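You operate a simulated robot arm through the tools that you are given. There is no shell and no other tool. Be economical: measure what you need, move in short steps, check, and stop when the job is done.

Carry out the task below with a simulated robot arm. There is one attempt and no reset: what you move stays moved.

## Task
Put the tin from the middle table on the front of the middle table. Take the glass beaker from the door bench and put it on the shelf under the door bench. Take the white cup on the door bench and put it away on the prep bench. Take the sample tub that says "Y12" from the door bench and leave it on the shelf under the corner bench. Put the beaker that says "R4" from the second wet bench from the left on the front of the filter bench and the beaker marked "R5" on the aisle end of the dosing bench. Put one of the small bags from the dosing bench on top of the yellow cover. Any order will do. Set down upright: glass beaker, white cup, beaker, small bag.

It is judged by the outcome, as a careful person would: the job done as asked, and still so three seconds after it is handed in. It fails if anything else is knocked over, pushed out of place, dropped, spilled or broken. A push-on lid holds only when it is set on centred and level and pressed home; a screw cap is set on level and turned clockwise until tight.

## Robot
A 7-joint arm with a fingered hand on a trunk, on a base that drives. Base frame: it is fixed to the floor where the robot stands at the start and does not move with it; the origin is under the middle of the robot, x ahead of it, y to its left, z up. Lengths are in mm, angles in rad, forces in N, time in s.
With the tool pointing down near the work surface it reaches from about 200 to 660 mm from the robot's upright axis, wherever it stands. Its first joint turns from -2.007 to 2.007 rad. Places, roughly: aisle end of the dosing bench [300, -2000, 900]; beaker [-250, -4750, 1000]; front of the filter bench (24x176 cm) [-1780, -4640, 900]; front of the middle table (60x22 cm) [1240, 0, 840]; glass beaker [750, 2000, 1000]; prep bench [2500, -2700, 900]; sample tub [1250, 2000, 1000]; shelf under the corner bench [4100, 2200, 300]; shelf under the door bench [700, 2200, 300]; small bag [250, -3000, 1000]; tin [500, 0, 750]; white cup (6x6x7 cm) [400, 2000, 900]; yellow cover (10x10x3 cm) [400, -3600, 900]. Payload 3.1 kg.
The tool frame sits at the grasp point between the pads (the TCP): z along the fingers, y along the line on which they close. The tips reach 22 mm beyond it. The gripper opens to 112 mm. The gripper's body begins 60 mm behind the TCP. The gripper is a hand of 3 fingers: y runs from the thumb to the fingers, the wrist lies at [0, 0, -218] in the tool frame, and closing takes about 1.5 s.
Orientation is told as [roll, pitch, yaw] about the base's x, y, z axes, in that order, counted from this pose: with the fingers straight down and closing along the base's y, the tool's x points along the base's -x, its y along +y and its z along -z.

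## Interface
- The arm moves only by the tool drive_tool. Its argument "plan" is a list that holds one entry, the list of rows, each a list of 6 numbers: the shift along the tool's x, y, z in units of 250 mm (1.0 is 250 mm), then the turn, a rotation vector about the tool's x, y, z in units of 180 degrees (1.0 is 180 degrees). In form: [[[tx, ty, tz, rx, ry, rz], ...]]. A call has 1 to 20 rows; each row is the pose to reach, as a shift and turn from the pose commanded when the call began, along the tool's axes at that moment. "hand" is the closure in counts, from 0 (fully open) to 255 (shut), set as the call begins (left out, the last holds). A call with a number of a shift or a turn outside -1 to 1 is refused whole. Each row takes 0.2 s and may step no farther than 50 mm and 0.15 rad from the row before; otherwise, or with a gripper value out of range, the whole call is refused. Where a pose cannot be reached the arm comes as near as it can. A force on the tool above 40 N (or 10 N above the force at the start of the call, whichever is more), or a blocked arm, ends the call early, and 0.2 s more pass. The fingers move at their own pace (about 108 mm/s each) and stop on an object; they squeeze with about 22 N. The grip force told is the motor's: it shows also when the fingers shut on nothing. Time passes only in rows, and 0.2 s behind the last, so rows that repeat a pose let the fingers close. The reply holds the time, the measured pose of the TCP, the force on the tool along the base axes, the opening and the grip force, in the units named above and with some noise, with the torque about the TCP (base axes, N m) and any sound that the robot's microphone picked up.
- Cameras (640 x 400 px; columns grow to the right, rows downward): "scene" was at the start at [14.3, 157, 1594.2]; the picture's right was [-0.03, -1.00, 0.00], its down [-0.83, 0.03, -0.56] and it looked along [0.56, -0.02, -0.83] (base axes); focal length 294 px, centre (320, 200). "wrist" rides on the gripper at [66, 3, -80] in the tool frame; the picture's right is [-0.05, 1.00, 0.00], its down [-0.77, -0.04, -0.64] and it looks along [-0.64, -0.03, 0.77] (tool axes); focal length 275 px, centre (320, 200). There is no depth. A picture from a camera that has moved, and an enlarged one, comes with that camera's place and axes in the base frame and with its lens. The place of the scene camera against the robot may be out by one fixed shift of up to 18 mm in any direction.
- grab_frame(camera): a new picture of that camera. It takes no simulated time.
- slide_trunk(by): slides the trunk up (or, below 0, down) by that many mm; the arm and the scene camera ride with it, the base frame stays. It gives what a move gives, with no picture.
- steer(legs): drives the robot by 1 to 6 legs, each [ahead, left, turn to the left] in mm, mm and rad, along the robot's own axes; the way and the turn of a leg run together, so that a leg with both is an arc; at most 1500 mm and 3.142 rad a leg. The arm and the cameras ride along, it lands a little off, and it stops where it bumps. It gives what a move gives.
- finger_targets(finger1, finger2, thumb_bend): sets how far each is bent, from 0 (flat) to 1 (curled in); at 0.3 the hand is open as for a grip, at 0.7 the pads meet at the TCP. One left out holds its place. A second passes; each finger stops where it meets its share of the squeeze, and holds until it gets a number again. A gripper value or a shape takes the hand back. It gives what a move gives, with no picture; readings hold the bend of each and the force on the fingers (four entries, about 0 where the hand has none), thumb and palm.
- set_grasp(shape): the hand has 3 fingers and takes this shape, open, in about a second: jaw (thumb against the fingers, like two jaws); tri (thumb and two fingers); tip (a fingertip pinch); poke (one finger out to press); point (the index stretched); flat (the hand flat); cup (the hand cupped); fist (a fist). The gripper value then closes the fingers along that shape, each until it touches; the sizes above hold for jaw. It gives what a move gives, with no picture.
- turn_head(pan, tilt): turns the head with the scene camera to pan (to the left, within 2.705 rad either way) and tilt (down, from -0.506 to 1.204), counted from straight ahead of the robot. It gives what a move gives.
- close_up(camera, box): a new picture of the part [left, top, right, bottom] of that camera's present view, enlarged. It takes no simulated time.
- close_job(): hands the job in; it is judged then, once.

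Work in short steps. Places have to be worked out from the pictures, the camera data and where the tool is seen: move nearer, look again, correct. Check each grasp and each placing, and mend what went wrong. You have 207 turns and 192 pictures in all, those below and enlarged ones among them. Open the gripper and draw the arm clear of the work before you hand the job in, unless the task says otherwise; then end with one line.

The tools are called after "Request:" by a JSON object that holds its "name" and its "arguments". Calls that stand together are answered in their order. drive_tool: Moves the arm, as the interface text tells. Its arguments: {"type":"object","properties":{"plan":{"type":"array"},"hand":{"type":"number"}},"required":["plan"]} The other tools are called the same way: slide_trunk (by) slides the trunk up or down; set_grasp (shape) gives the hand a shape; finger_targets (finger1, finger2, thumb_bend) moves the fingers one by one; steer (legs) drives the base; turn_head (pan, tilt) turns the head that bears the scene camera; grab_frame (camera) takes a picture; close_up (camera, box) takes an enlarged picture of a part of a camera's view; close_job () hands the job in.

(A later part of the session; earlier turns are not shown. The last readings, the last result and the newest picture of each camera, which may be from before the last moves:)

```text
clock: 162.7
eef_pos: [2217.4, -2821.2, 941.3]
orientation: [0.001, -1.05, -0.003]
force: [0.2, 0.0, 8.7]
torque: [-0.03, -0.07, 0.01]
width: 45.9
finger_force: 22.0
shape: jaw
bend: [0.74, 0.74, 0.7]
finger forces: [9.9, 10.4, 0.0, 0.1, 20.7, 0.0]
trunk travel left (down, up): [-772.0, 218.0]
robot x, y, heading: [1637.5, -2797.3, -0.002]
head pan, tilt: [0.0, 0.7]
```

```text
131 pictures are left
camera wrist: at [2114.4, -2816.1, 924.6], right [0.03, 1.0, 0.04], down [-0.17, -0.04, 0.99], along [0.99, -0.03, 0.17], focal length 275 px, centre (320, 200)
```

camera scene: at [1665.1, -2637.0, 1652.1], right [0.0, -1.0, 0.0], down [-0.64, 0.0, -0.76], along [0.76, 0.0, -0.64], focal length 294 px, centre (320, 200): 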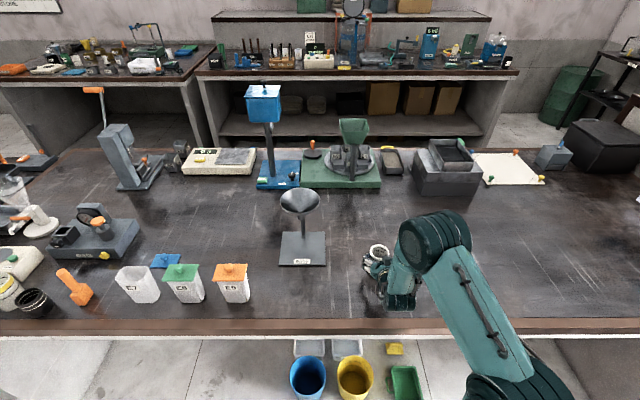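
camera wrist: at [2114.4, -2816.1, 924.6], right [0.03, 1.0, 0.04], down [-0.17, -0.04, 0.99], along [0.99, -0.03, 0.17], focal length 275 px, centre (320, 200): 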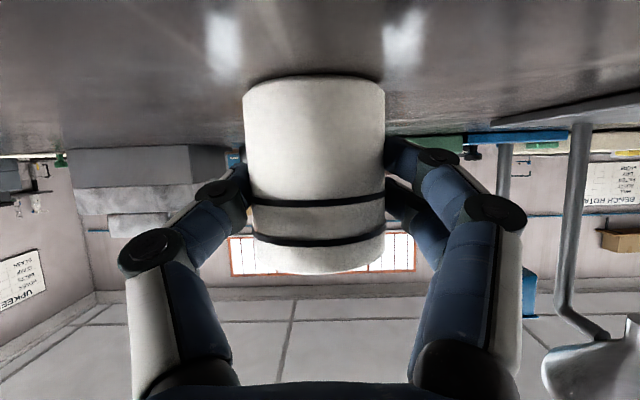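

Contact (9 N). Relax 1 mm, open, and withdraw along the tool axis.

Request:
{"name": "drive_tool", "arguments": {"plan": [[[-0.004, 0, -0.0023, 0, 0, 0], [-0.004, 0, -0.0023, 0, 0, 0]]]}}

Request:
{"name": "drive_tool", "arguments": {"plan": [[[0, 0, 0, 0, 0, 0], [0, 0, 0, 0, 0, 0], [0, 0, 0, 0, 0, 0], [0, 0, 0, 0, 0, 0], [0, 0, 0, 0, 0, 0], [0, 0, -0.05, 0, 0, 0], [0, 0, -0.2, 0, 0, 0], [0, 0, -0.35, 0, 0, 0], [0, 0, -0.5, 0, 0, 0], [0.05, 0, -0.65, 0, 0, 0]]], "hand": 0}}

Request:
{"name": "grab_frame", "arguments": {"camera": "wrist"}}

Request:
{"name": "grab_frame", "arguments": {"camera": "scene"}}

```text
clock: 163.3
eef_pos: [2217.6, -2821.0, 942.5]
orientation: [0.0, -1.048, -0.002]
force: [0.3, -0.6, 7.9]
torque: [-0.07, -0.11, 0.01]
width: 46.1
finger_force: 22.1
shape: jaw
bend: [0.74, 0.74, 0.7]
finger forces: [10.0, 10.2, 0.1, 0.1, 20.6, 0.0]
trunk travel left (down, up): [-772.0, 218.0]
robot x, y, heading: [1636.3, -2792.8, 0.001]
head pan, tilt: [0.0, 0.7]
```

```text
clock: 165.5
eef_pos: [2064.2, -2821.1, 1014.3]
orientation: [0.001, -1.046, -0.003]
force: [0.6, 0.6, -0.5]
torque: [-0.02, -0.02, 0.02]
width: 112.0
finger_force: 0.1
shape: jaw
bend: [0.3, 0.3, 0.3]
finger forces: [0.0, 0.1, 0.0, 0.1, 0.0, 0.0]
trunk travel left (down, up): [-772.0, 218.0]
robot x, y, heading: [1639.2, -2795.3, 0.0]
head pan, tilt: [0.0, 0.7]
```

```text
130 pictures are left
camera wrist: at [1962.2, -2816.7, 996.0], right [0.03, 1.0, 0.04], down [-0.17, -0.04, 0.99], along [0.99, -0.03, 0.16], focal length 275 px, centre (320, 200)
```

wrist: 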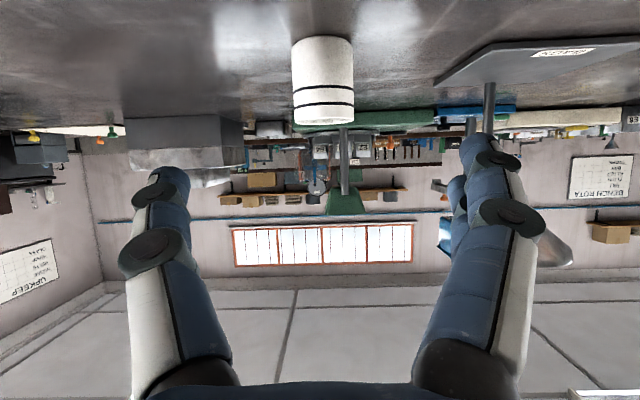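

```text
129 pictures are left
camera scene: at [1660.8, -2637.9, 1638.2], right [0.0, -1.0, 0.0], down [-0.64, 0.0, -0.77], along [0.77, 0.0, -0.64], focal length 294 px, centre (320, 200)
```

scene: 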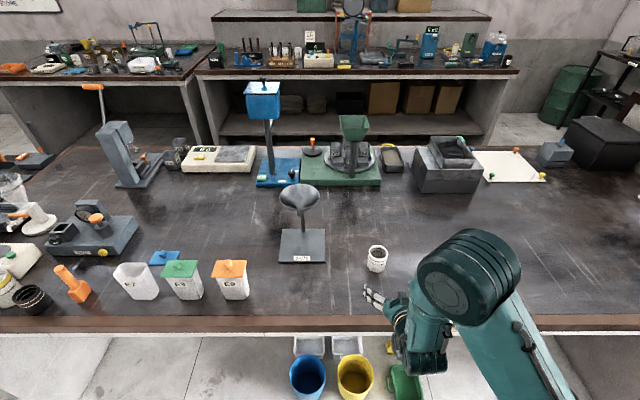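

White cup is upright on the prep bench. Next the small bag: I back into the aisle, turn toward the dosing bench and look.

Request:
{"name": "steer", "arguments": {"legs": [[-480, 0, 0], [0, 0, 3.14], [0, 250, 0]]}}

Request:
{"name": "grab_frame", "arguments": {"camera": "scene"}}

Request:
{"name": "grab_frame", "arguments": {"camera": "wrist"}}

```text
clock: 177.2
eef_pos: [728.1, -3029.4, 1011.7]
orientation: [-0.002, -1.046, -3.123]
force: [1.6, 0.3, -0.3]
torque: [-0.02, 0.0, -0.01]
width: 111.9
finger_force: 0.0
shape: jaw
bend: [0.3, 0.3, 0.3]
finger forces: [0.0, 0.0, 0.0, 0.0, 0.0, 0.0]
trunk travel left (down, up): [-772.0, 218.0]
robot x, y, heading: [1161.7, -3042.9, -3.127]
head pan, tilt: [0.0, 0.7]
```

```text
128 pictures are left
camera scene: at [1140.6, -3192.5, 1638.0], right [-0.02, 1.0, 0.0], down [0.64, 0.01, -0.76], along [-0.76, -0.01, -0.64], focal length 294 px, centre (320, 200)
```

scene: 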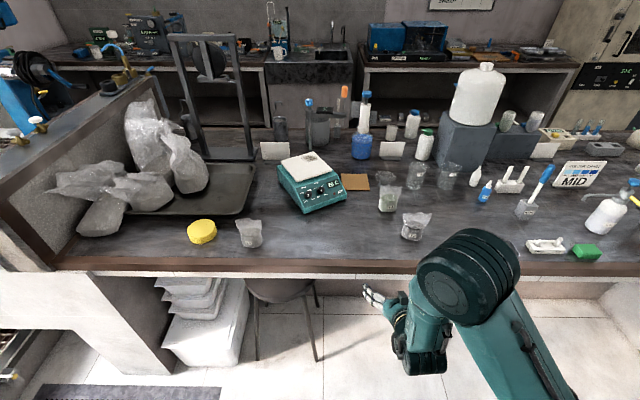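

```text
127 pictures are left
camera wrist: at [831.3, -3029.3, 995.0], right [-0.01, -1.0, 0.04], down [0.16, 0.04, 0.99], along [-0.99, 0.01, 0.16], focal length 275 px, centre (320, 200)
```

wrist: 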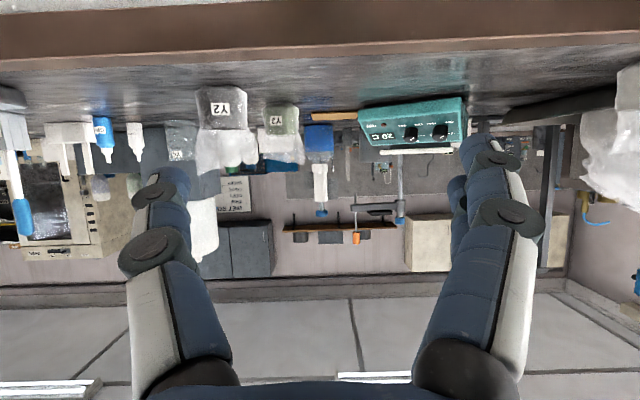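

I see the yellow round cover and small labelled bags. Zooming in.

Request:
{"name": "close_up", "arguments": {"camera": "scene", "box": [180, 150, 460, 325]}}

Request:
{"name": "close_up", "arguments": {"camera": "wrist", "box": [140, 60, 340, 185]}}

```text
2.29 times, centred on (320, 238) of scene
camera zoom: at [1140.6, -3192.5, 1638.0], right [-0.02, 1.0, 0.0], down [0.64, 0.01, -0.76], along [-0.76, -0.01, -0.64], focal length 673 px, centre (320, 114)
```

zoom: 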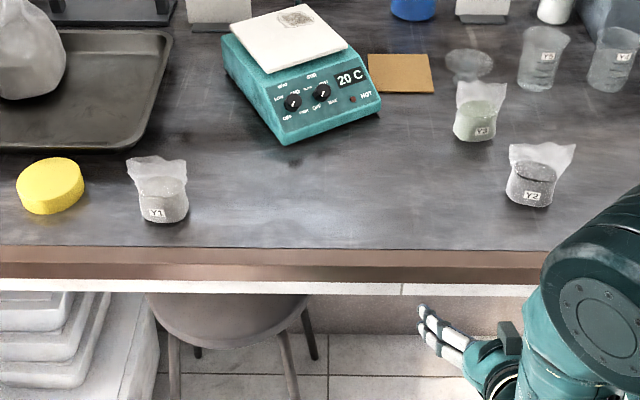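

```text
3.20 times, centred on (240, 122) of wrist
camera zoom: at [831.3, -3029.3, 995.0], right [-0.01, -1.0, 0.04], down [0.16, 0.04, 0.99], along [-0.99, 0.01, 0.16], focal length 881 px, centre (576, 448)
```

zoom: 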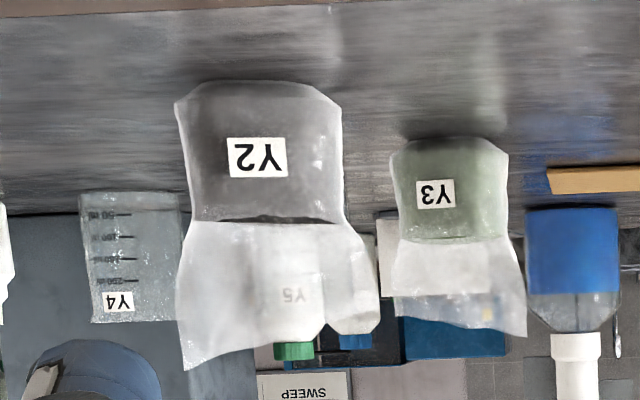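

Bags Y1, Y2, Y3; Y1 (≈(480,-3421)) is next to the yellow cover (≈(463,-3600)). I drive in front of Y1.

Request:
{"name": "steer", "arguments": {"legs": [[80, 385, 0]]}}

Request:
{"name": "grab_frame", "arguments": {"camera": "wrist"}}

Request:
{"name": "close_up", "arguments": {"camera": "scene", "box": [240, 150, 480, 300]}}

```text
clock: 179.6
eef_pos: [653.2, -3411.5, 1011.8]
orientation: [-0.003, -1.045, -3.125]
force: [0.4, -0.8, -0.1]
torque: [0.04, 0.02, 0.02]
width: 112.1
finger_force: 0.0
shape: jaw
bend: [0.3, 0.3, 0.3]
finger forces: [0.1, 0.1, 0.0, 0.0, 0.0, 0.0]
trunk travel left (down, up): [-772.0, 218.0]
robot x, y, heading: [1089.5, -3430.2, -3.127]
head pan, tilt: [0.0, 0.7]
```

```text
124 pictures are left
camera wrist: at [756.4, -3412.3, 995.0], right [-0.01, -1.0, 0.04], down [0.16, 0.04, 0.99], along [-0.99, 0.02, 0.16], focal length 275 px, centre (320, 200)
```

wrist: 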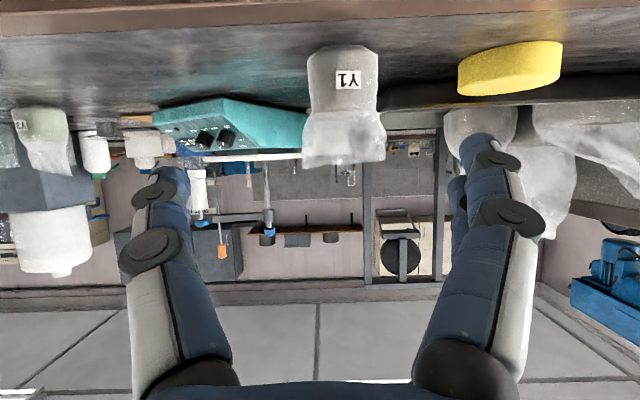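

```text
2.67 times, centred on (360, 225) of scene
camera zoom: at [1065.4, -3575.9, 1638.0], right [-0.01, 1.0, 0.0], down [0.64, 0.01, -0.76], along [-0.76, -0.01, -0.64], focal length 785 px, centre (213, 133)
```

zoom: 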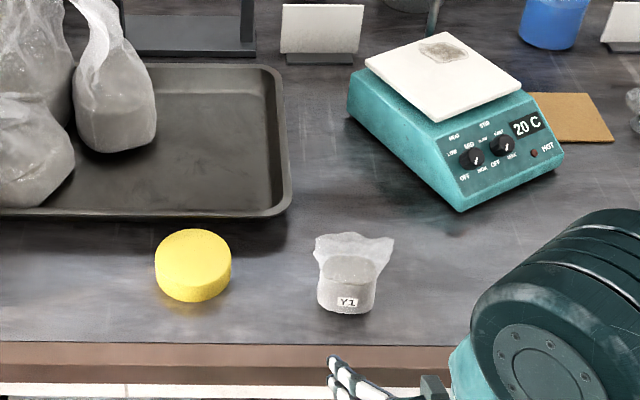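

I move to a closer pre-grasp in front of Y1 and remeasure.

Request:
{"name": "drive_tool", "arguments": {"plan": [[[-0.03, 0.03, 0.12, 0, 0, 0], [-0.06, 0.06, 0.25, 0, 0, 0], [-0.103, 0.076, 0.36, 0, 0, 0], [-0.103, 0.076, 0.435, 0, 0, 0]]]}}

Request:
{"name": "grab_frame", "arguments": {"camera": "wrist"}}

```text
clock: 180.6
eef_pos: [544.9, -3432.7, 979.8]
orientation: [-0.001, -1.044, -3.128]
force: [0.2, 0.7, 0.4]
torque: [0.0, 0.0, 0.01]
width: 112.1
finger_force: 0.0
shape: jaw
bend: [0.3, 0.3, 0.3]
finger forces: [0.0, 0.0, 0.1, 0.0, 0.0, 0.0]
trunk travel left (down, up): [-772.0, 218.0]
robot x, y, heading: [1086.9, -3429.0, -3.127]
head pan, tilt: [0.0, 0.7]
```

```text
122 pictures are left
camera wrist: at [648.1, -3433.9, 964.5], right [-0.01, -1.0, 0.04], down [0.16, 0.04, 0.99], along [-0.99, 0.02, 0.16], focal length 275 px, centre (320, 200)
```

wrist: 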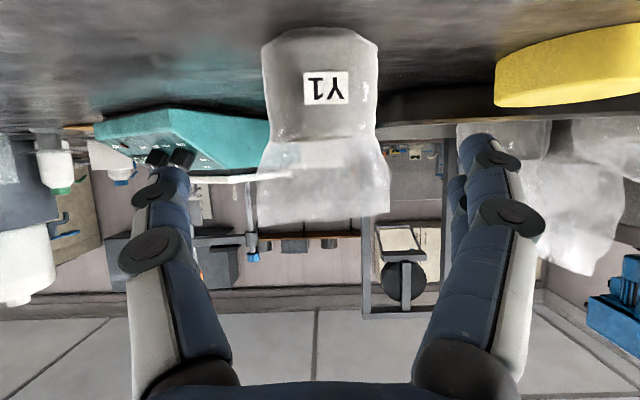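

Bag ≈ 66 mm wide, centre x≈475. Advance to straddle and look.

Request:
{"name": "drive_tool", "arguments": {"plan": [[[0, -0.008, 0.1, 0, 0, 0], [0, -0.008, 0.2, 0, 0, 0], [0.008, -0.008, 0.27, 0, 0, 0], [0.016, -0.008, 0.332, 0, 0, 0], [0.016, -0.008, 0.332, 0, 0, 0]]]}}

Request:
{"name": "drive_tool", "arguments": {"plan": [[[0, 0, 0, 0, 0, 0], [0, 0, 0, 0, 0, 0], [0, 0, 0, 0, 0, 0], [0, 0, 0, 0, 0, 0]]], "hand": 85}}

Request:
{"name": "grab_frame", "arguments": {"camera": "wrist"}}

```text
clock: 181.8
eef_pos: [475.9, -3430.9, 935.3]
orientation: [-0.002, -1.046, -3.129]
force: [0.8, -0.1, 0.1]
torque: [-0.03, 0.0, 0.03]
width: 112.3
finger_force: 0.1
shape: jaw
bend: [0.3, 0.3, 0.3]
finger forces: [0.1, 0.1, 0.1, 0.0, 0.1, 0.0]
trunk travel left (down, up): [-772.0, 218.0]
robot x, y, heading: [1088.0, -3427.8, -3.129]
head pan, tilt: [0.0, 0.7]
```

```text
clock: 182.8
eef_pos: [475.5, -3429.7, 934.4]
orientation: [-0.001, -1.045, -3.129]
force: [0.1, -0.2, -0.7]
torque: [0.02, -0.02, 0.01]
width: 75.1
finger_force: 0.0
shape: jaw
bend: [0.69, 0.69, 0.66]
finger forces: [0.0, 0.0, 0.0, 0.0, 0.1, 0.0]
trunk travel left (down, up): [-772.0, 218.0]
robot x, y, heading: [1085.3, -3426.5, -3.128]
head pan, tilt: [0.0, 0.7]
```

```text
121 pictures are left
camera wrist: at [578.8, -3431.2, 918.0], right [-0.01, -1.0, 0.04], down [0.16, 0.04, 0.99], along [-0.99, 0.02, 0.16], focal length 275 px, centre (320, 200)
```

wrist: 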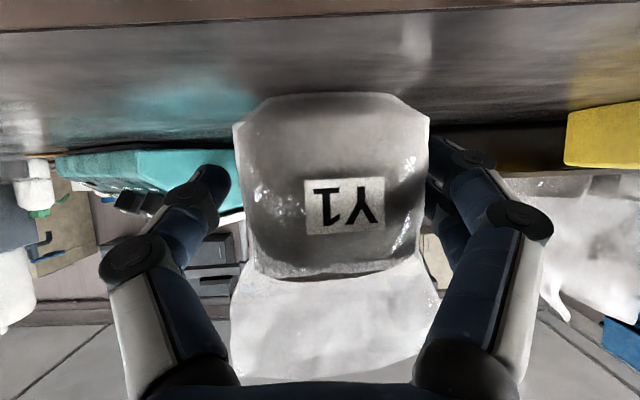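

TCP is ~9 mm too deep; I open slightly, back off 9 mm and close.

Request:
{"name": "drive_tool", "arguments": {"plan": [[[0, 0, 0, 0, 0, 0], [0, 0, 0, 0, 0, 0], [0.018, 0, -0.031, 0, 0, 0], [0.018, 0, -0.031, 0, 0, 0]]], "hand": 60}}

Request:
{"name": "drive_tool", "arguments": {"plan": [[[0, 0, 0, 0, 0, 0], [0, 0, 0, 0, 0, 0], [0, 0, 0, 0, 0, 0], [0, 0, 0, 0, 0, 0], [0, 0, 0, 0, 0, 0], [0, 0, 0, 0, 0, 0]]], "hand": 255}}

Request:
{"name": "grab_frame", "arguments": {"camera": "wrist"}}

```text
clock: 183.8
eef_pos: [484.5, -3429.7, 933.4]
orientation: [-0.002, -1.045, -3.127]
force: [0.1, 0.3, -0.1]
torque: [0.01, 0.02, -0.04]
width: 85.3
finger_force: 0.0
shape: jaw
bend: [0.63, 0.63, 0.59]
finger forces: [0.0, 0.0, 0.0, 0.1, 0.0, 0.0]
trunk travel left (down, up): [-772.0, 218.0]
robot x, y, heading: [1087.2, -3429.8, -3.125]
head pan, tilt: [0.0, 0.7]
```

```text
clock: 185.2
eef_pos: [484.5, -3429.9, 934.1]
orientation: [-0.001, -1.047, -3.127]
force: [-0.3, -1.3, 0.0]
torque: [-0.01, -0.02, 0.0]
width: 53.6
finger_force: 22.0
shape: jaw
bend: [0.73, 0.73, 0.7]
finger forces: [9.9, 9.9, 0.1, 0.0, 19.7, 0.0]
trunk travel left (down, up): [-772.0, 218.0]
robot x, y, heading: [1084.3, -3426.2, -3.129]
head pan, tilt: [0.0, 0.7]
```

```text
120 pictures are left
camera wrist: at [587.6, -3430.7, 917.7], right [-0.01, -1.0, 0.04], down [0.16, 0.04, 0.99], along [-0.99, 0.02, 0.16], focal length 275 px, centre (320, 200)
```

wrist: 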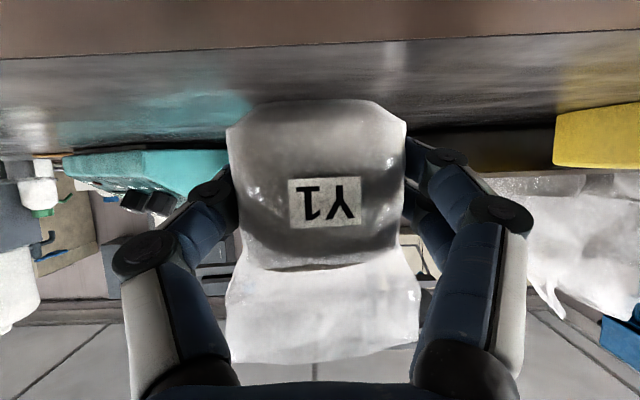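

Gripped. I lift 100 mm and move the base left ~177 mm to bring the bag over the yellow cover.

Request:
{"name": "slide_trunk", "arguments": {"by": 110}}

Request:
{"name": "steer", "arguments": {"legs": [[-120, 0, 0], [0, 175, 0]]}}

Request:
{"name": "grab_frame", "arguments": {"camera": "wrist"}}

Request:
{"name": "grab_frame", "arguments": {"camera": "scene"}}

```text
clock: 186.6
eef_pos: [484.7, -3430.2, 1044.2]
orientation: [-0.001, -1.046, -3.128]
force: [0.2, 0.3, -0.2]
torque: [-0.02, 0.0, -0.03]
width: 53.3
finger_force: 21.8
shape: jaw
bend: [0.73, 0.73, 0.7]
finger forces: [9.9, 9.9, 0.1, 0.0, 19.9, 0.0]
trunk travel left (down, up): [-882.0, 108.0]
robot x, y, heading: [1083.4, -3429.2, -3.124]
head pan, tilt: [0.0, 0.7]
```

```text
clock: 189.0
eef_pos: [610.5, -3605.1, 1046.5]
orientation: [-0.001, -1.047, -3.125]
force: [0.6, -0.3, -0.9]
torque: [0.0, 0.0, 0.0]
width: 53.3
finger_force: 21.8
shape: jaw
bend: [0.73, 0.73, 0.7]
finger forces: [9.9, 9.9, 0.1, 0.0, 19.9, 0.1]
trunk travel left (down, up): [-882.0, 108.0]
robot x, y, heading: [1211.1, -3602.8, -3.125]
head pan, tilt: [0.0, 0.7]
```

```text
119 pictures are left
camera wrist: at [713.5, -3605.1, 1029.1], right [-0.01, -1.0, 0.04], down [0.16, 0.04, 0.99], along [-0.99, 0.02, 0.16], focal length 275 px, centre (320, 200)
```

wrist: 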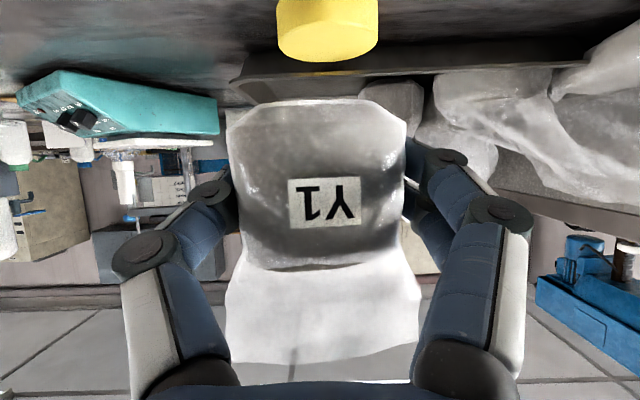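

```text
118 pictures are left
camera scene: at [1198.0, -3736.0, 1750.3], right [-0.01, 1.0, -0.01], down [0.64, 0.0, -0.77], along [-0.77, -0.02, -0.64], focal length 294 px, centre (320, 200)
```

scene: 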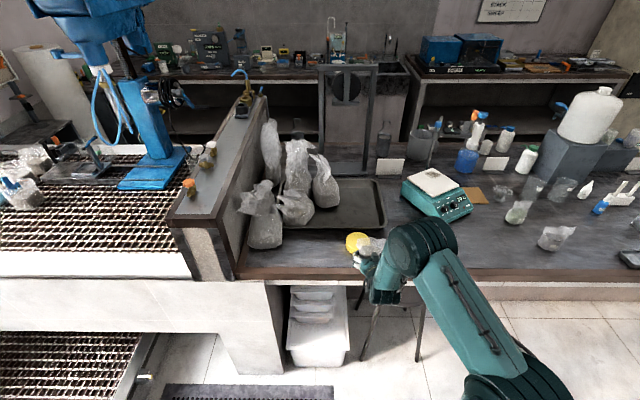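

Zoom on the cover for a precise rim measurement.

Request:
{"name": "close_up", "arguments": {"camera": "wrist", "box": [240, 0, 420, 110]}}

Request:
{"name": "close_up", "arguments": {"camera": "scene", "box": [300, 200, 460, 300]}}

```text
3.56 times, centred on (330, 55) of wrist
camera zoom: at [713.5, -3605.1, 1029.1], right [-0.01, -1.0, 0.04], down [0.16, 0.04, 0.99], along [-0.99, 0.02, 0.16], focal length 979 px, centre (284, 716)
```

zoom: 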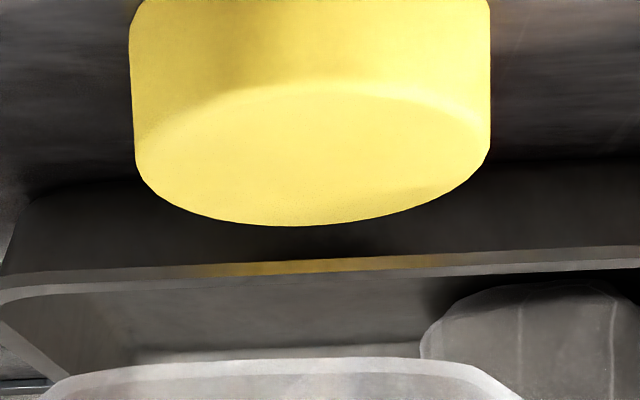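

```text
4.00 times, centred on (380, 250) of scene
camera zoom: at [1198.0, -3736.0, 1750.3], right [-0.01, 1.0, -0.01], down [0.64, 0.0, -0.77], along [-0.77, -0.02, -0.64], focal length 1177 px, centre (80, 0)
```

zoom: 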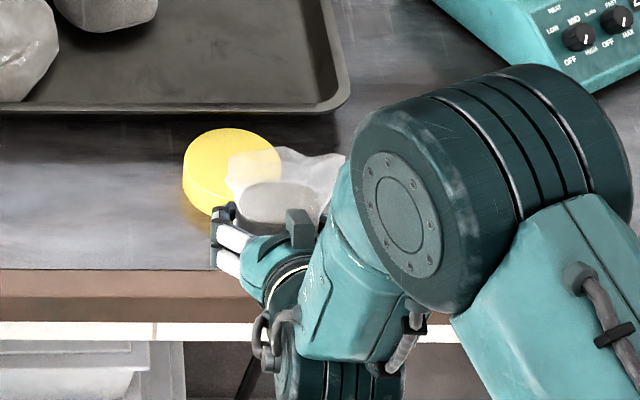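

Combining scene and wrist views I place the cover centre at about (447,-3612), top z≈927. I drive ahead 160 mm to bring the bag over it.

Request:
{"name": "steer", "arguments": {"legs": [[160, 4, 0]]}}

Request:
{"name": "slide_trunk", "arguments": {"by": -60}}

Request:
{"name": "grab_frame", "arguments": {"camera": "wrist"}}

Request:
{"name": "close_up", "arguments": {"camera": "scene", "box": [260, 170, 420, 270]}}

```text
clock: 190.4
eef_pos: [448.1, -3617.3, 1044.1]
orientation: [-0.012, -1.042, -3.116]
force: [1.0, -0.1, -0.9]
torque: [-0.02, 0.02, 0.01]
width: 53.2
finger_force: 21.7
shape: jaw
bend: [0.73, 0.73, 0.7]
finger forces: [10.3, 10.4, 0.0, 0.0, 20.6, 0.1]
trunk travel left (down, up): [-882.0, 108.0]
robot x, y, heading: [1048.2, -3608.8, -3.127]
head pan, tilt: [0.0, 0.7]
```

```text
clock: 191.4
eef_pos: [445.2, -3625.9, 981.8]
orientation: [-0.027, -1.039, -3.102]
force: [-0.1, 0.3, -1.0]
torque: [-0.02, -0.02, 0.01]
width: 53.3
finger_force: 21.7
shape: jaw
bend: [0.73, 0.73, 0.7]
finger forces: [10.3, 10.6, 0.1, 0.1, 20.7, 0.0]
trunk travel left (down, up): [-822.0, 168.0]
robot x, y, heading: [1050.5, -3607.3, -3.126]
head pan, tilt: [0.0, 0.7]
```

```text
115 pictures are left
camera wrist: at [548.2, -3626.1, 965.9], right [-0.01, -1.0, 0.03], down [0.16, 0.03, 0.99], along [-0.99, 0.01, 0.16], focal length 275 px, centre (320, 200)
```

wrist: 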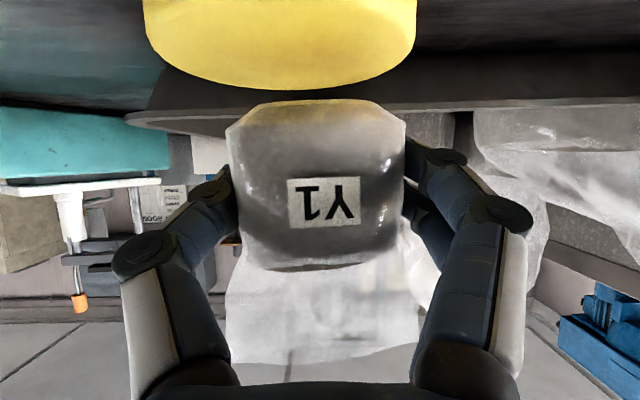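

```text
4.00 times, centred on (340, 220) of scene
camera zoom: at [1039.8, -3740.6, 1690.5], right [-0.02, 1.0, -0.01], down [0.64, 0.0, -0.77], along [-0.77, -0.02, -0.64], focal length 1177 px, centre (240, 120)
```

zoom: 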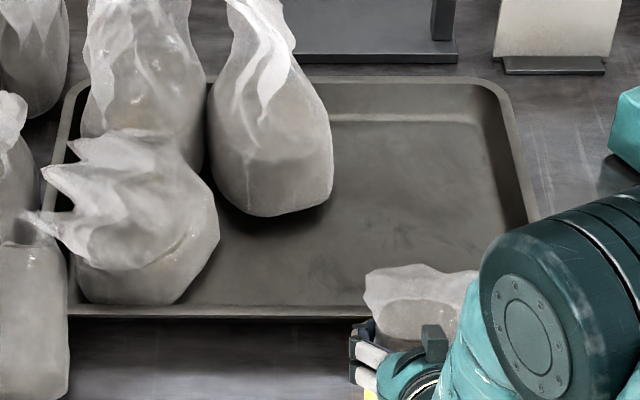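

The arm orientation drifted slightly (roll -0.027), perhaps the base is on a mat edge. I re-read the state before going on.

Request:
{"name": "drive_tool", "arguments": {"plan": [[[0, 0, 0, 0, 0, 0]]]}}

Request:
{"name": "turn_head", "arguments": {"pan": 0, "tilt": 1.1}}

Request:
{"name": "grab_frame", "arguments": {"camera": "scene"}}

```text
clock: 191.8
eef_pos: [445.0, -3627.1, 982.9]
orientation: [-0.026, -1.039, -3.104]
force: [-0.2, 0.2, 0.0]
torque: [0.0, 0.0, -0.01]
width: 53.0
finger_force: 22.2
shape: jaw
bend: [0.73, 0.73, 0.7]
finger forces: [10.3, 10.5, 0.0, 0.0, 20.8, 0.0]
trunk travel left (down, up): [-822.0, 168.0]
robot x, y, heading: [1049.6, -3607.1, -3.127]
head pan, tilt: [0.0, 0.7]
```

```text
clock: 192.7
eef_pos: [444.2, -3626.5, 981.4]
orientation: [-0.026, -1.039, -3.103]
force: [-0.6, -0.4, -0.6]
torque: [-0.02, -0.04, -0.01]
width: 53.2
finger_force: 21.5
shape: jaw
bend: [0.73, 0.73, 0.7]
finger forces: [10.3, 10.6, 0.0, 0.0, 20.7, 0.0]
trunk travel left (down, up): [-822.0, 168.0]
robot x, y, heading: [1051.7, -3607.5, -3.125]
head pan, tilt: [0.0, 1.1]
```

```text
113 pictures are left
camera scene: at [1061.0, -3740.8, 1660.4], right [-0.02, 1.0, -0.01], down [0.89, 0.01, -0.46], along [-0.46, -0.01, -0.89], focal length 294 px, centre (320, 200)
```

scene: 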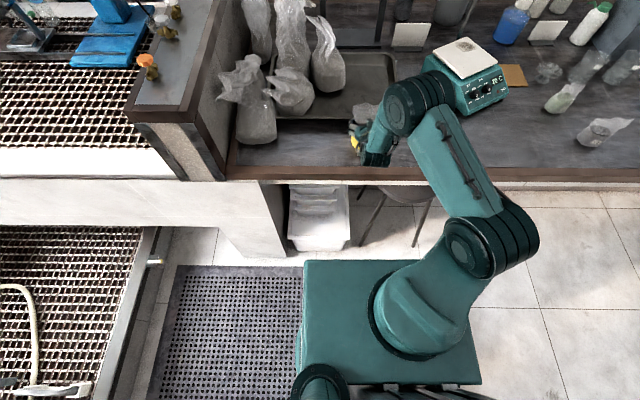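

The base's left side rests on the floor mat (slight stable tilt). I shift the bag ~13 mm toward +y to centre it over the cover, and level the roll.

Request:
{"name": "drive_tool", "arguments": {"plan": [[[0, -0.026, 0, 0, 0, 0], [-0.004, -0.052, 0.007, 0, 0, 0]]]}}

Request:
{"name": "close_up", "arguments": {"camera": "wrist", "box": [130, 0, 450, 200]}}

Request:
{"name": "close_up", "arguments": {"camera": "scene", "box": [310, 80, 430, 155]}}

```text
clock: 193.2
eef_pos: [442.5, -3613.4, 983.0]
orientation: [-0.025, -1.039, -3.102]
force: [0.7, 0.4, 0.3]
torque: [0.0, 0.03, 0.0]
width: 53.1
finger_force: 21.8
shape: jaw
bend: [0.73, 0.73, 0.7]
finger forces: [10.2, 10.5, 0.0, 0.1, 20.7, 0.0]
trunk travel left (down, up): [-822.0, 168.0]
robot x, y, heading: [1050.0, -3607.0, -3.127]
head pan, tilt: [0.0, 1.1]
```

```text
2.00 times, centred on (290, 100) of wrist
camera zoom: at [545.6, -3612.9, 966.1], right [-0.01, -1.0, 0.03], down [0.16, 0.03, 0.99], along [-0.99, 0.01, 0.16], focal length 551 px, centre (380, 400)
```

zoom: 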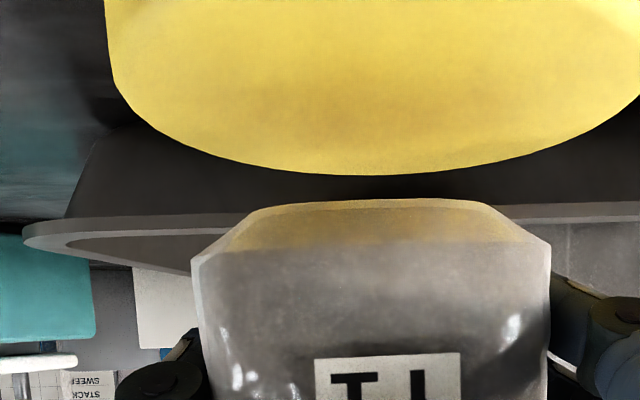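

```text
5.33 times, centred on (370, 118) of scene
camera zoom: at [1061.1, -3740.5, 1660.4], right [-0.02, 1.0, -0.01], down [0.89, 0.01, -0.46], along [-0.46, -0.02, -0.89], focal length 1570 px, centre (53, 640)
```

zoom: 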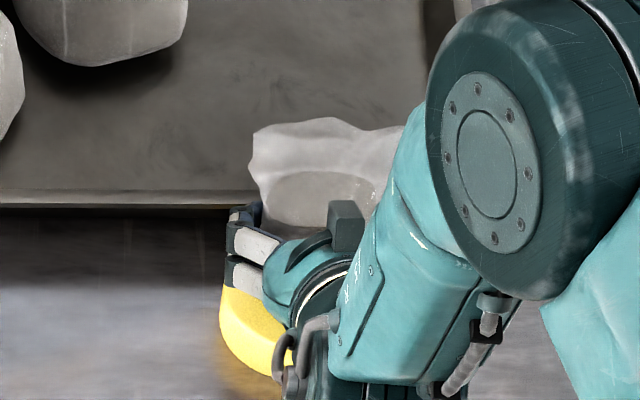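

Cover centre ≈ (446,-3616), bag ≈ (440,-3613): a small correction, then lower to contact.

Request:
{"name": "drive_tool", "arguments": {"plan": [[[0.01, 0.008, -0.017, 0, 0, 0], [0.035, 0.008, -0.003, 0, 0, 0], [0.052, 0.008, 0.007, 0, 0, 0]]]}}

Request:
{"name": "drive_tool", "arguments": {"plan": [[[0.007, 0, 0.004, 0, 0, 0], [0.0139, 0, 0.008, 0, 0, 0]]]}}

Request:
{"name": "drive_tool", "arguments": {"plan": [[[0.007, 0, 0.004, 0, 0, 0], [0.0139, 0, 0.008, 0, 0, 0]]]}}

Request:
{"name": "grab_frame", "arguments": {"camera": "wrist"}}

```text
clock: 194.1
eef_pos: [447.2, -3614.4, 969.5]
orientation: [-0.026, -1.038, -3.102]
force: [0.1, -0.8, 0.3]
torque: [-0.01, -0.03, -0.02]
width: 53.0
finger_force: 22.1
shape: jaw
bend: [0.73, 0.73, 0.7]
finger forces: [10.2, 10.5, 0.1, 0.0, 20.7, 0.0]
trunk travel left (down, up): [-822.0, 168.0]
robot x, y, heading: [1052.7, -3607.0, -3.128]
head pan, tilt: [0.0, 1.1]
```

```text
clock: 194.7
eef_pos: [448.6, -3615.1, 966.4]
orientation: [-0.026, -1.039, -3.104]
force: [-0.2, -0.2, -0.3]
torque: [0.01, -0.03, 0.01]
width: 53.3
finger_force: 22.0
shape: jaw
bend: [0.73, 0.73, 0.7]
finger forces: [10.2, 10.5, 0.0, 0.0, 20.7, 0.0]
trunk travel left (down, up): [-822.0, 168.0]
robot x, y, heading: [1050.8, -3607.6, -3.126]
head pan, tilt: [0.0, 1.1]
```

```text
clock: 195.2
eef_pos: [446.9, -3613.8, 963.2]
orientation: [-0.025, -1.041, -3.102]
force: [0.6, -0.4, 8.4]
torque: [-0.11, 0.08, 0.01]
width: 53.1
finger_force: 21.9
shape: jaw
bend: [0.73, 0.73, 0.7]
finger forces: [10.5, 10.3, 0.1, 0.1, 21.3, 0.1]
trunk travel left (down, up): [-822.0, 168.0]
robot x, y, heading: [1049.2, -3607.6, -3.128]
head pan, tilt: [0.0, 1.1]
```

```text
110 pictures are left
camera wrist: at [550.5, -3614.2, 947.1], right [-0.01, -1.0, 0.03], down [0.16, 0.03, 0.99], along [-0.99, 0.01, 0.16], focal length 275 px, centre (320, 200)
```

wrist: 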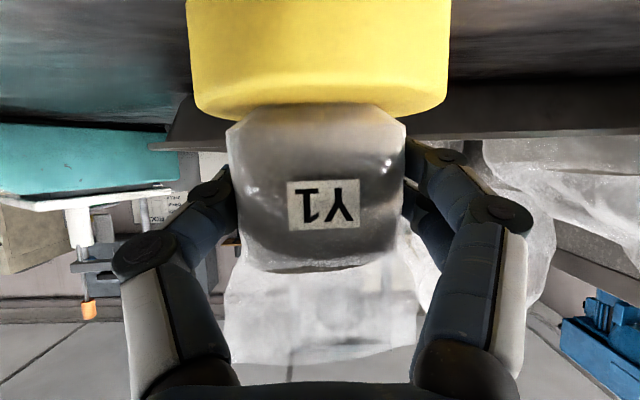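

Bag rests on the cover, centred. Release and withdraw along the tool axis.

Request:
{"name": "drive_tool", "arguments": {"plan": [[[-0.005, 0, -0.003, 0, 0, 0], [-0.005, 0, -0.003, 0, 0, 0]]]}}

Request:
{"name": "drive_tool", "arguments": {"plan": [[[0, 0, 0, 0, 0, 0], [0, 0, 0, 0, 0, 0], [0, 0, 0, 0, 0, 0], [0, 0, 0, 0, 0, 0], [0, 0, 0, 0, 0, 0], [0, 0, -0.05, 0, 0, 0], [0, 0, -0.2, 0, 0, 0], [0, 0, -0.35, 0, 0, 0], [0, 0, -0.5, 0, 0, 0], [0.05, 0, -0.65, 0, 0, 0], [0.1, 0, -0.8, 0, 0, 0]]], "hand": 0}}

Request:
{"name": "grab_frame", "arguments": {"camera": "wrist"}}

Request:
{"name": "grab_frame", "arguments": {"camera": "scene"}}

```text
clock: 195.8
eef_pos: [447.4, -3614.3, 963.2]
orientation: [-0.026, -1.039, -3.104]
force: [-0.4, 0.6, 7.6]
torque: [-0.17, 0.09, 0.0]
width: 53.2
finger_force: 22.3
shape: jaw
bend: [0.73, 0.73, 0.7]
finger forces: [10.7, 10.2, 0.0, 0.0, 21.4, 0.1]
trunk travel left (down, up): [-822.0, 168.0]
robot x, y, heading: [1049.4, -3608.2, -3.124]
head pan, tilt: [0.0, 1.1]
```

```text
clock: 198.2
eef_pos: [635.5, -3610.8, 1043.2]
orientation: [-0.024, -1.042, -3.107]
force: [0.3, 0.4, -0.2]
torque: [0.0, -0.01, -0.02]
width: 111.9
finger_force: 0.1
shape: jaw
bend: [0.3, 0.3, 0.3]
finger forces: [0.0, 0.0, 0.0, 0.0, 0.1, 0.0]
trunk travel left (down, up): [-822.0, 168.0]
robot x, y, heading: [1050.5, -3605.5, -3.129]
head pan, tilt: [0.0, 1.1]
```

```text
109 pictures are left
camera wrist: at [737.9, -3611.4, 1026.5], right [-0.01, -1.0, 0.03], down [0.16, 0.03, 0.99], along [-0.99, 0.01, 0.16], focal length 275 px, centre (320, 200)
```

wrist: 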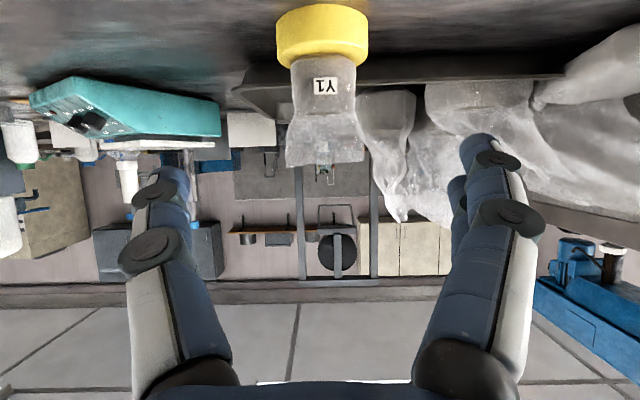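

```text
108 pictures are left
camera scene: at [1066.3, -3738.7, 1660.5], right [-0.02, 1.0, -0.01], down [0.89, 0.01, -0.46], along [-0.46, -0.02, -0.89], focal length 294 px, centre (320, 200)
```

scene: 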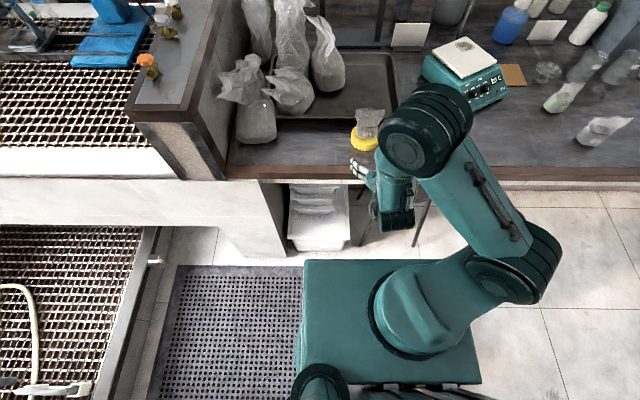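

Bag sits upright on the cover. Next, beakers R4/R5: I drive around the dosing bench's aisle end into the west aisle.

Request:
{"name": "steer", "arguments": {"legs": [[-100, 0, 0], [0, -1500, 0], [0, -1270, 0], [1500, 0, 0], [550, 0, 0]]}}

Request:
{"name": "turn_head", "arguments": {"pan": 1.3, "tilt": 0.5}}

Request:
{"name": "grab_frame", "arguments": {"camera": "scene"}}

```text
clock: 222.3
eef_pos: [-1386.6, -894.7, 1040.5]
orientation: [-0.029, -1.037, -3.098]
force: [0.2, 0.1, -1.0]
torque: [0.01, 0.02, 0.01]
width: 111.9
finger_force: 0.0
shape: jaw
bend: [0.3, 0.3, 0.3]
finger forces: [0.0, 0.0, 0.0, 0.1, 0.0, 0.0]
trunk travel left (down, up): [-822.0, 168.0]
robot x, y, heading: [-963.2, -886.3, -3.123]
head pan, tilt: [0.0, 1.1]
```

```text
clock: 223.8
eef_pos: [-1386.0, -894.9, 1040.4]
orientation: [-0.03, -1.037, -3.099]
force: [-0.2, 0.1, 0.6]
torque: [0.03, -0.01, -0.01]
width: 111.9
finger_force: 0.1
shape: jaw
bend: [0.3, 0.3, 0.3]
finger forces: [0.1, 0.1, 0.0, 0.0, 0.1, 0.0]
trunk travel left (down, up): [-822.0, 168.0]
robot x, y, heading: [-965.6, -888.6, -3.128]
head pan, tilt: [1.3, 0.499]
```

```text
107 pictures are left
camera scene: at [-922.0, -1121.6, 1705.8], right [-0.97, 0.25, 0.0], down [0.12, 0.46, -0.88], along [-0.22, -0.85, -0.48], focal length 294 px, centre (320, 200)
```

scene: 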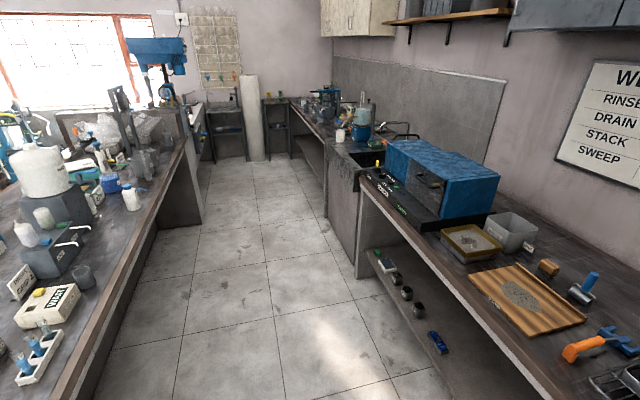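

The west aisle is clear. I go down it to y≈-3300 and look at the wet benches.

Request:
{"name": "steer", "arguments": {"legs": [[-70, 0, 0], [0, 1500, 0], [0, 900, 0]]}}

Request:
{"name": "turn_head", "arguments": {"pan": 1.7, "tilt": 0.5}}

Request:
{"name": "grab_frame", "arguments": {"camera": "scene"}}

Request:
{"name": "turn_head", "arguments": {"pan": 0.9, "tilt": 0.5}}

Request:
{"name": "grab_frame", "arguments": {"camera": "scene"}}

```text
clock: 236.0
eef_pos: [-1272.6, -3273.8, 1040.2]
orientation: [-0.03, -1.036, -3.088]
force: [0.2, -0.1, -0.2]
torque: [0.0, 0.03, -0.01]
width: 112.0
finger_force: 0.1
shape: jaw
bend: [0.3, 0.3, 0.3]
finger forces: [0.0, 0.0, 0.1, 0.0, 0.0, 0.0]
trunk travel left (down, up): [-822.0, 168.0]
robot x, y, heading: [-849.7, -3261.9, -3.11]
head pan, tilt: [1.3, 0.499]
```

```text
clock: 236.9
eef_pos: [-1273.1, -3271.2, 1039.2]
orientation: [-0.029, -1.037, -3.087]
force: [-0.2, -0.1, -0.5]
torque: [0.03, 0.02, 0.0]
width: 112.1
finger_force: 0.0
shape: jaw
bend: [0.3, 0.3, 0.3]
finger forces: [0.0, 0.0, 0.0, 0.0, 0.0, 0.0]
trunk travel left (down, up): [-822.0, 168.0]
robot x, y, heading: [-849.3, -3263.5, -3.106]
head pan, tilt: [1.7, 0.499]
```

```text
106 pictures are left
camera scene: at [-770.7, -3496.5, 1705.8], right [-0.99, -0.16, 0.0], down [-0.07, 0.47, -0.88], along [0.14, -0.87, -0.48], focal length 294 px, centre (320, 200)
```

scene: 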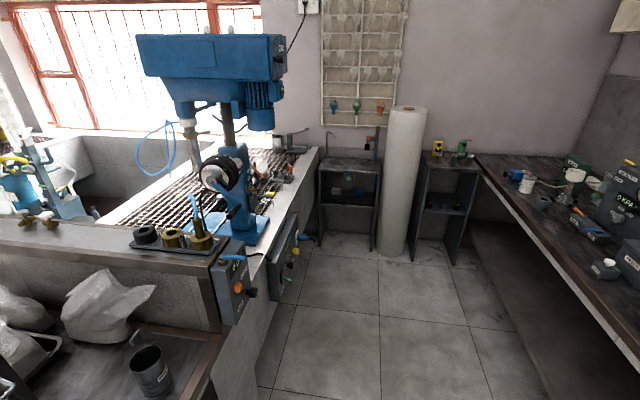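

```text
clock: 238.0
eef_pos: [-1272.2, -3272.5, 1039.3]
orientation: [-0.028, -1.038, -3.088]
force: [0.6, 0.4, 0.2]
torque: [0.01, 0.02, 0.0]
width: 112.0
finger_force: 0.0
shape: jaw
bend: [0.3, 0.3, 0.3]
finger forces: [0.0, 0.0, 0.0, 0.1, 0.0, 0.1]
trunk travel left (down, up): [-822.0, 168.0]
robot x, y, heading: [-852.9, -3260.5, -3.118]
head pan, tilt: [0.901, 0.499]
```

```text
105 pictures are left
camera scene: at [-839.2, -3479.7, 1705.8], right [-0.8, 0.6, 0.0], down [0.29, 0.38, -0.88], along [-0.53, -0.7, -0.48], focal length 294 px, centre (320, 200)
```

scene: 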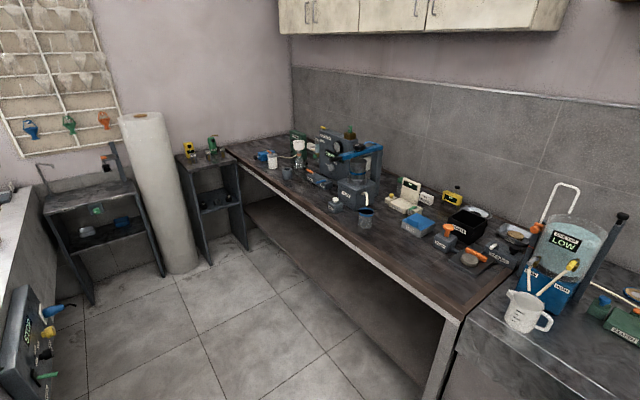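

I zoom on the drill-press wet bench to find the beakers.

Request:
{"name": "turn_head", "arguments": {"pan": 1.75, "tilt": 0.5}}

Request:
{"name": "close_up", "arguments": {"camera": "scene", "box": [120, 110, 360, 260]}}

Request:
{"name": "close_up", "arguments": {"camera": "scene", "box": [0, 110, 180, 222]}}

```text
clock: 239.2
eef_pos: [-1272.9, -3273.0, 1039.9]
orientation: [-0.029, -1.037, -3.088]
force: [0.2, 0.7, 0.0]
torque: [0.0, 0.03, 0.04]
width: 111.9
finger_force: 0.0
shape: jaw
bend: [0.3, 0.3, 0.3]
finger forces: [0.0, 0.0, 0.0, 0.0, 0.1, 0.0]
trunk travel left (down, up): [-822.0, 168.0]
robot x, y, heading: [-855.5, -3261.8, -3.111]
head pan, tilt: [1.751, 0.499]
```

```text
2.67 times, centred on (240, 185) of scene
camera zoom: at [-766.2, -3495.8, 1705.8], right [-0.98, -0.21, 0.0], down [-0.1, 0.47, -0.88], along [0.18, -0.86, -0.48], focal length 785 px, centre (533, 240)
```

zoom: 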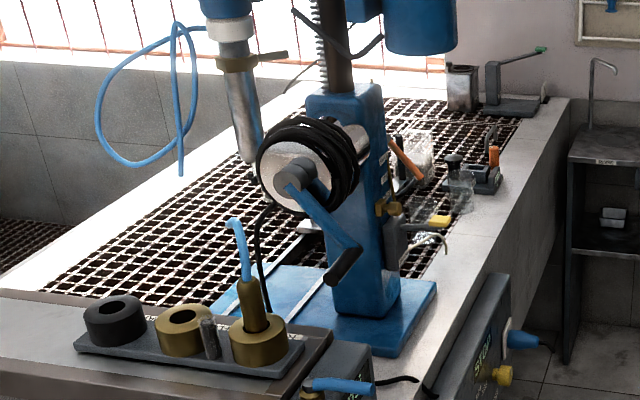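

```text
3.56 times, centred on (90, 166) of scene
camera zoom: at [-766.2, -3495.8, 1705.8], right [-0.98, -0.21, 0.0], down [-0.1, 0.47, -0.88], along [0.18, -0.86, -0.48], focal length 1047 px, centre (1138, 321)
```

zoom: 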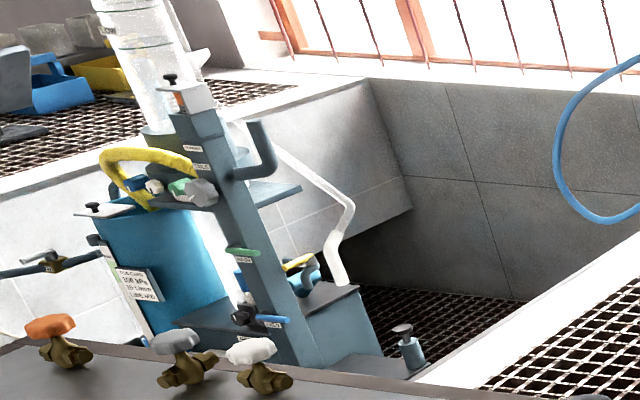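

Two glass beakers stand on the drill-press bench near its right rim. I retract the arm (also undoing the small roll), centre in the aisle, turn to face +x, and move down beside them.

Request:
{"name": "drive_tool", "arguments": {"plan": [[[0.08, 0, -0.14, -0.0046, 0, 0], [0.16, 0, -0.28, -0.0092, 0, 0], [0.24, 0, -0.416, -0.0092, 0, 0]]]}}

Request:
{"name": "steer", "arguments": {"legs": [[80, 0, 0], [0, 0, 3.11], [0, -1150, 0]]}}

Request:
{"name": "turn_head", "arguments": {"pan": -0.3, "tilt": 0.5}}

Request:
{"name": "grab_frame", "arguments": {"camera": "scene"}}

```text
clock: 240.0
eef_pos: [-1229.1, -3274.6, 1031.8]
orientation: [0.084, -1.06, 3.096]
force: [-0.6, -0.3, 1.1]
torque: [-0.02, 0.02, 0.01]
width: 112.0
finger_force: 0.1
shape: jaw
bend: [0.3, 0.3, 0.3]
finger forces: [0.0, 0.0, 0.0, 0.0, 0.1, 0.0]
out of reach, approached as far as the arm can: row 2, 3
trunk travel left (down, up): [-822.0, 168.0]
robot x, y, heading: [-851.4, -3262.6, -3.118]
head pan, tilt: [1.751, 0.499]
```

```text
clock: 253.8
eef_pos: [-587.5, -4446.7, 1029.4]
orientation: [0.083, -1.065, -0.095]
force: [0.8, 0.4, 0.8]
torque: [-0.02, 0.02, 0.0]
width: 111.9
finger_force: 0.0
shape: jaw
bend: [0.3, 0.3, 0.3]
finger forces: [0.0, 0.0, 0.0, 0.0, 0.0, 0.0]
trunk travel left (down, up): [-822.0, 168.0]
robot x, y, heading: [-966.9, -4438.8, -0.028]
head pan, tilt: [1.751, 0.499]
```

```text
clock: 255.8
eef_pos: [-585.9, -4446.3, 1029.8]
orientation: [0.089, -1.069, -0.106]
force: [1.0, -0.1, 0.0]
torque: [0.0, 0.02, -0.01]
width: 111.9
finger_force: 0.0
shape: jaw
bend: [0.3, 0.3, 0.3]
finger forces: [0.1, 0.0, 0.0, 0.0, 0.0, 0.0]
trunk travel left (down, up): [-822.0, 168.0]
robot x, y, heading: [-961.9, -4438.7, -0.035]
head pan, tilt: [-0.3, 0.499]
```

```text
102 pictures are left
camera scene: at [-931.4, -4308.0, 1705.8], right [-0.32, -0.95, 0.0], down [-0.45, 0.15, -0.88], along [0.83, -0.28, -0.48], focal length 294 px, centre (320, 200)
```

scene: 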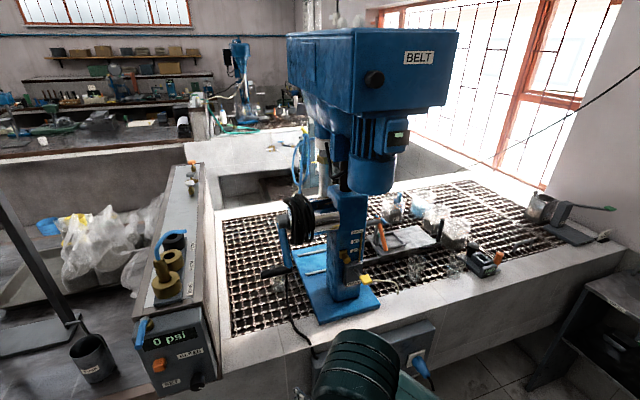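

I see beakers near the right of the drill base. Zoom in.

Request:
{"name": "close_up", "arguments": {"camera": "scene", "box": [340, 170, 580, 320]}}

Request:
{"name": "grab_frame", "arguments": {"camera": "wrist"}}

```text
2.67 times, centred on (460, 245) of scene
camera zoom: at [-931.4, -4308.0, 1705.8], right [-0.32, -0.95, 0.0], down [-0.45, 0.15, -0.88], along [0.83, -0.28, -0.48], focal length 785 px, centre (-53, 80)
```

zoom: 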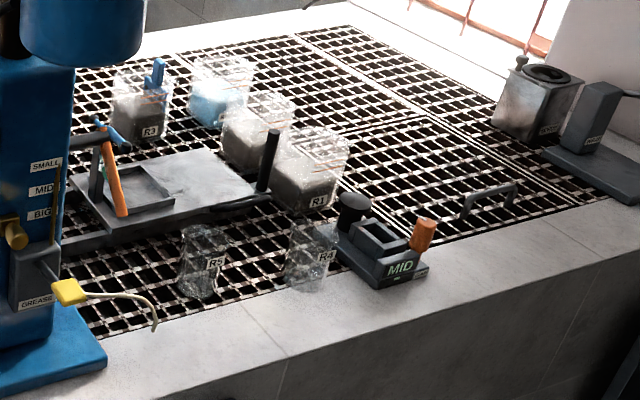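

```text
100 pictures are left
camera wrist: at [-688.0, -4439.4, 1010.4], right [0.05, 1.0, 0.08], down [-0.19, -0.07, 0.98], along [0.98, -0.06, 0.19], focal length 275 px, centre (320, 200)
```

wrist: 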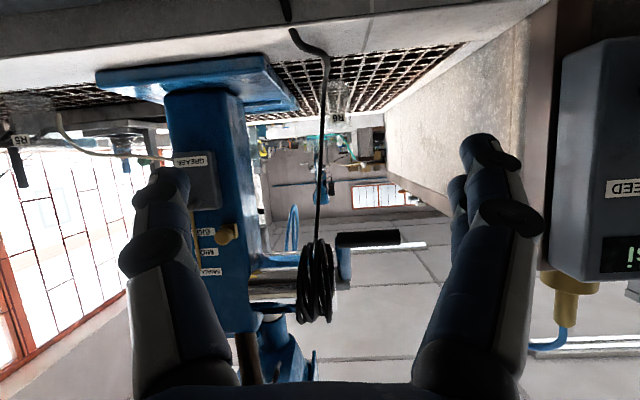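

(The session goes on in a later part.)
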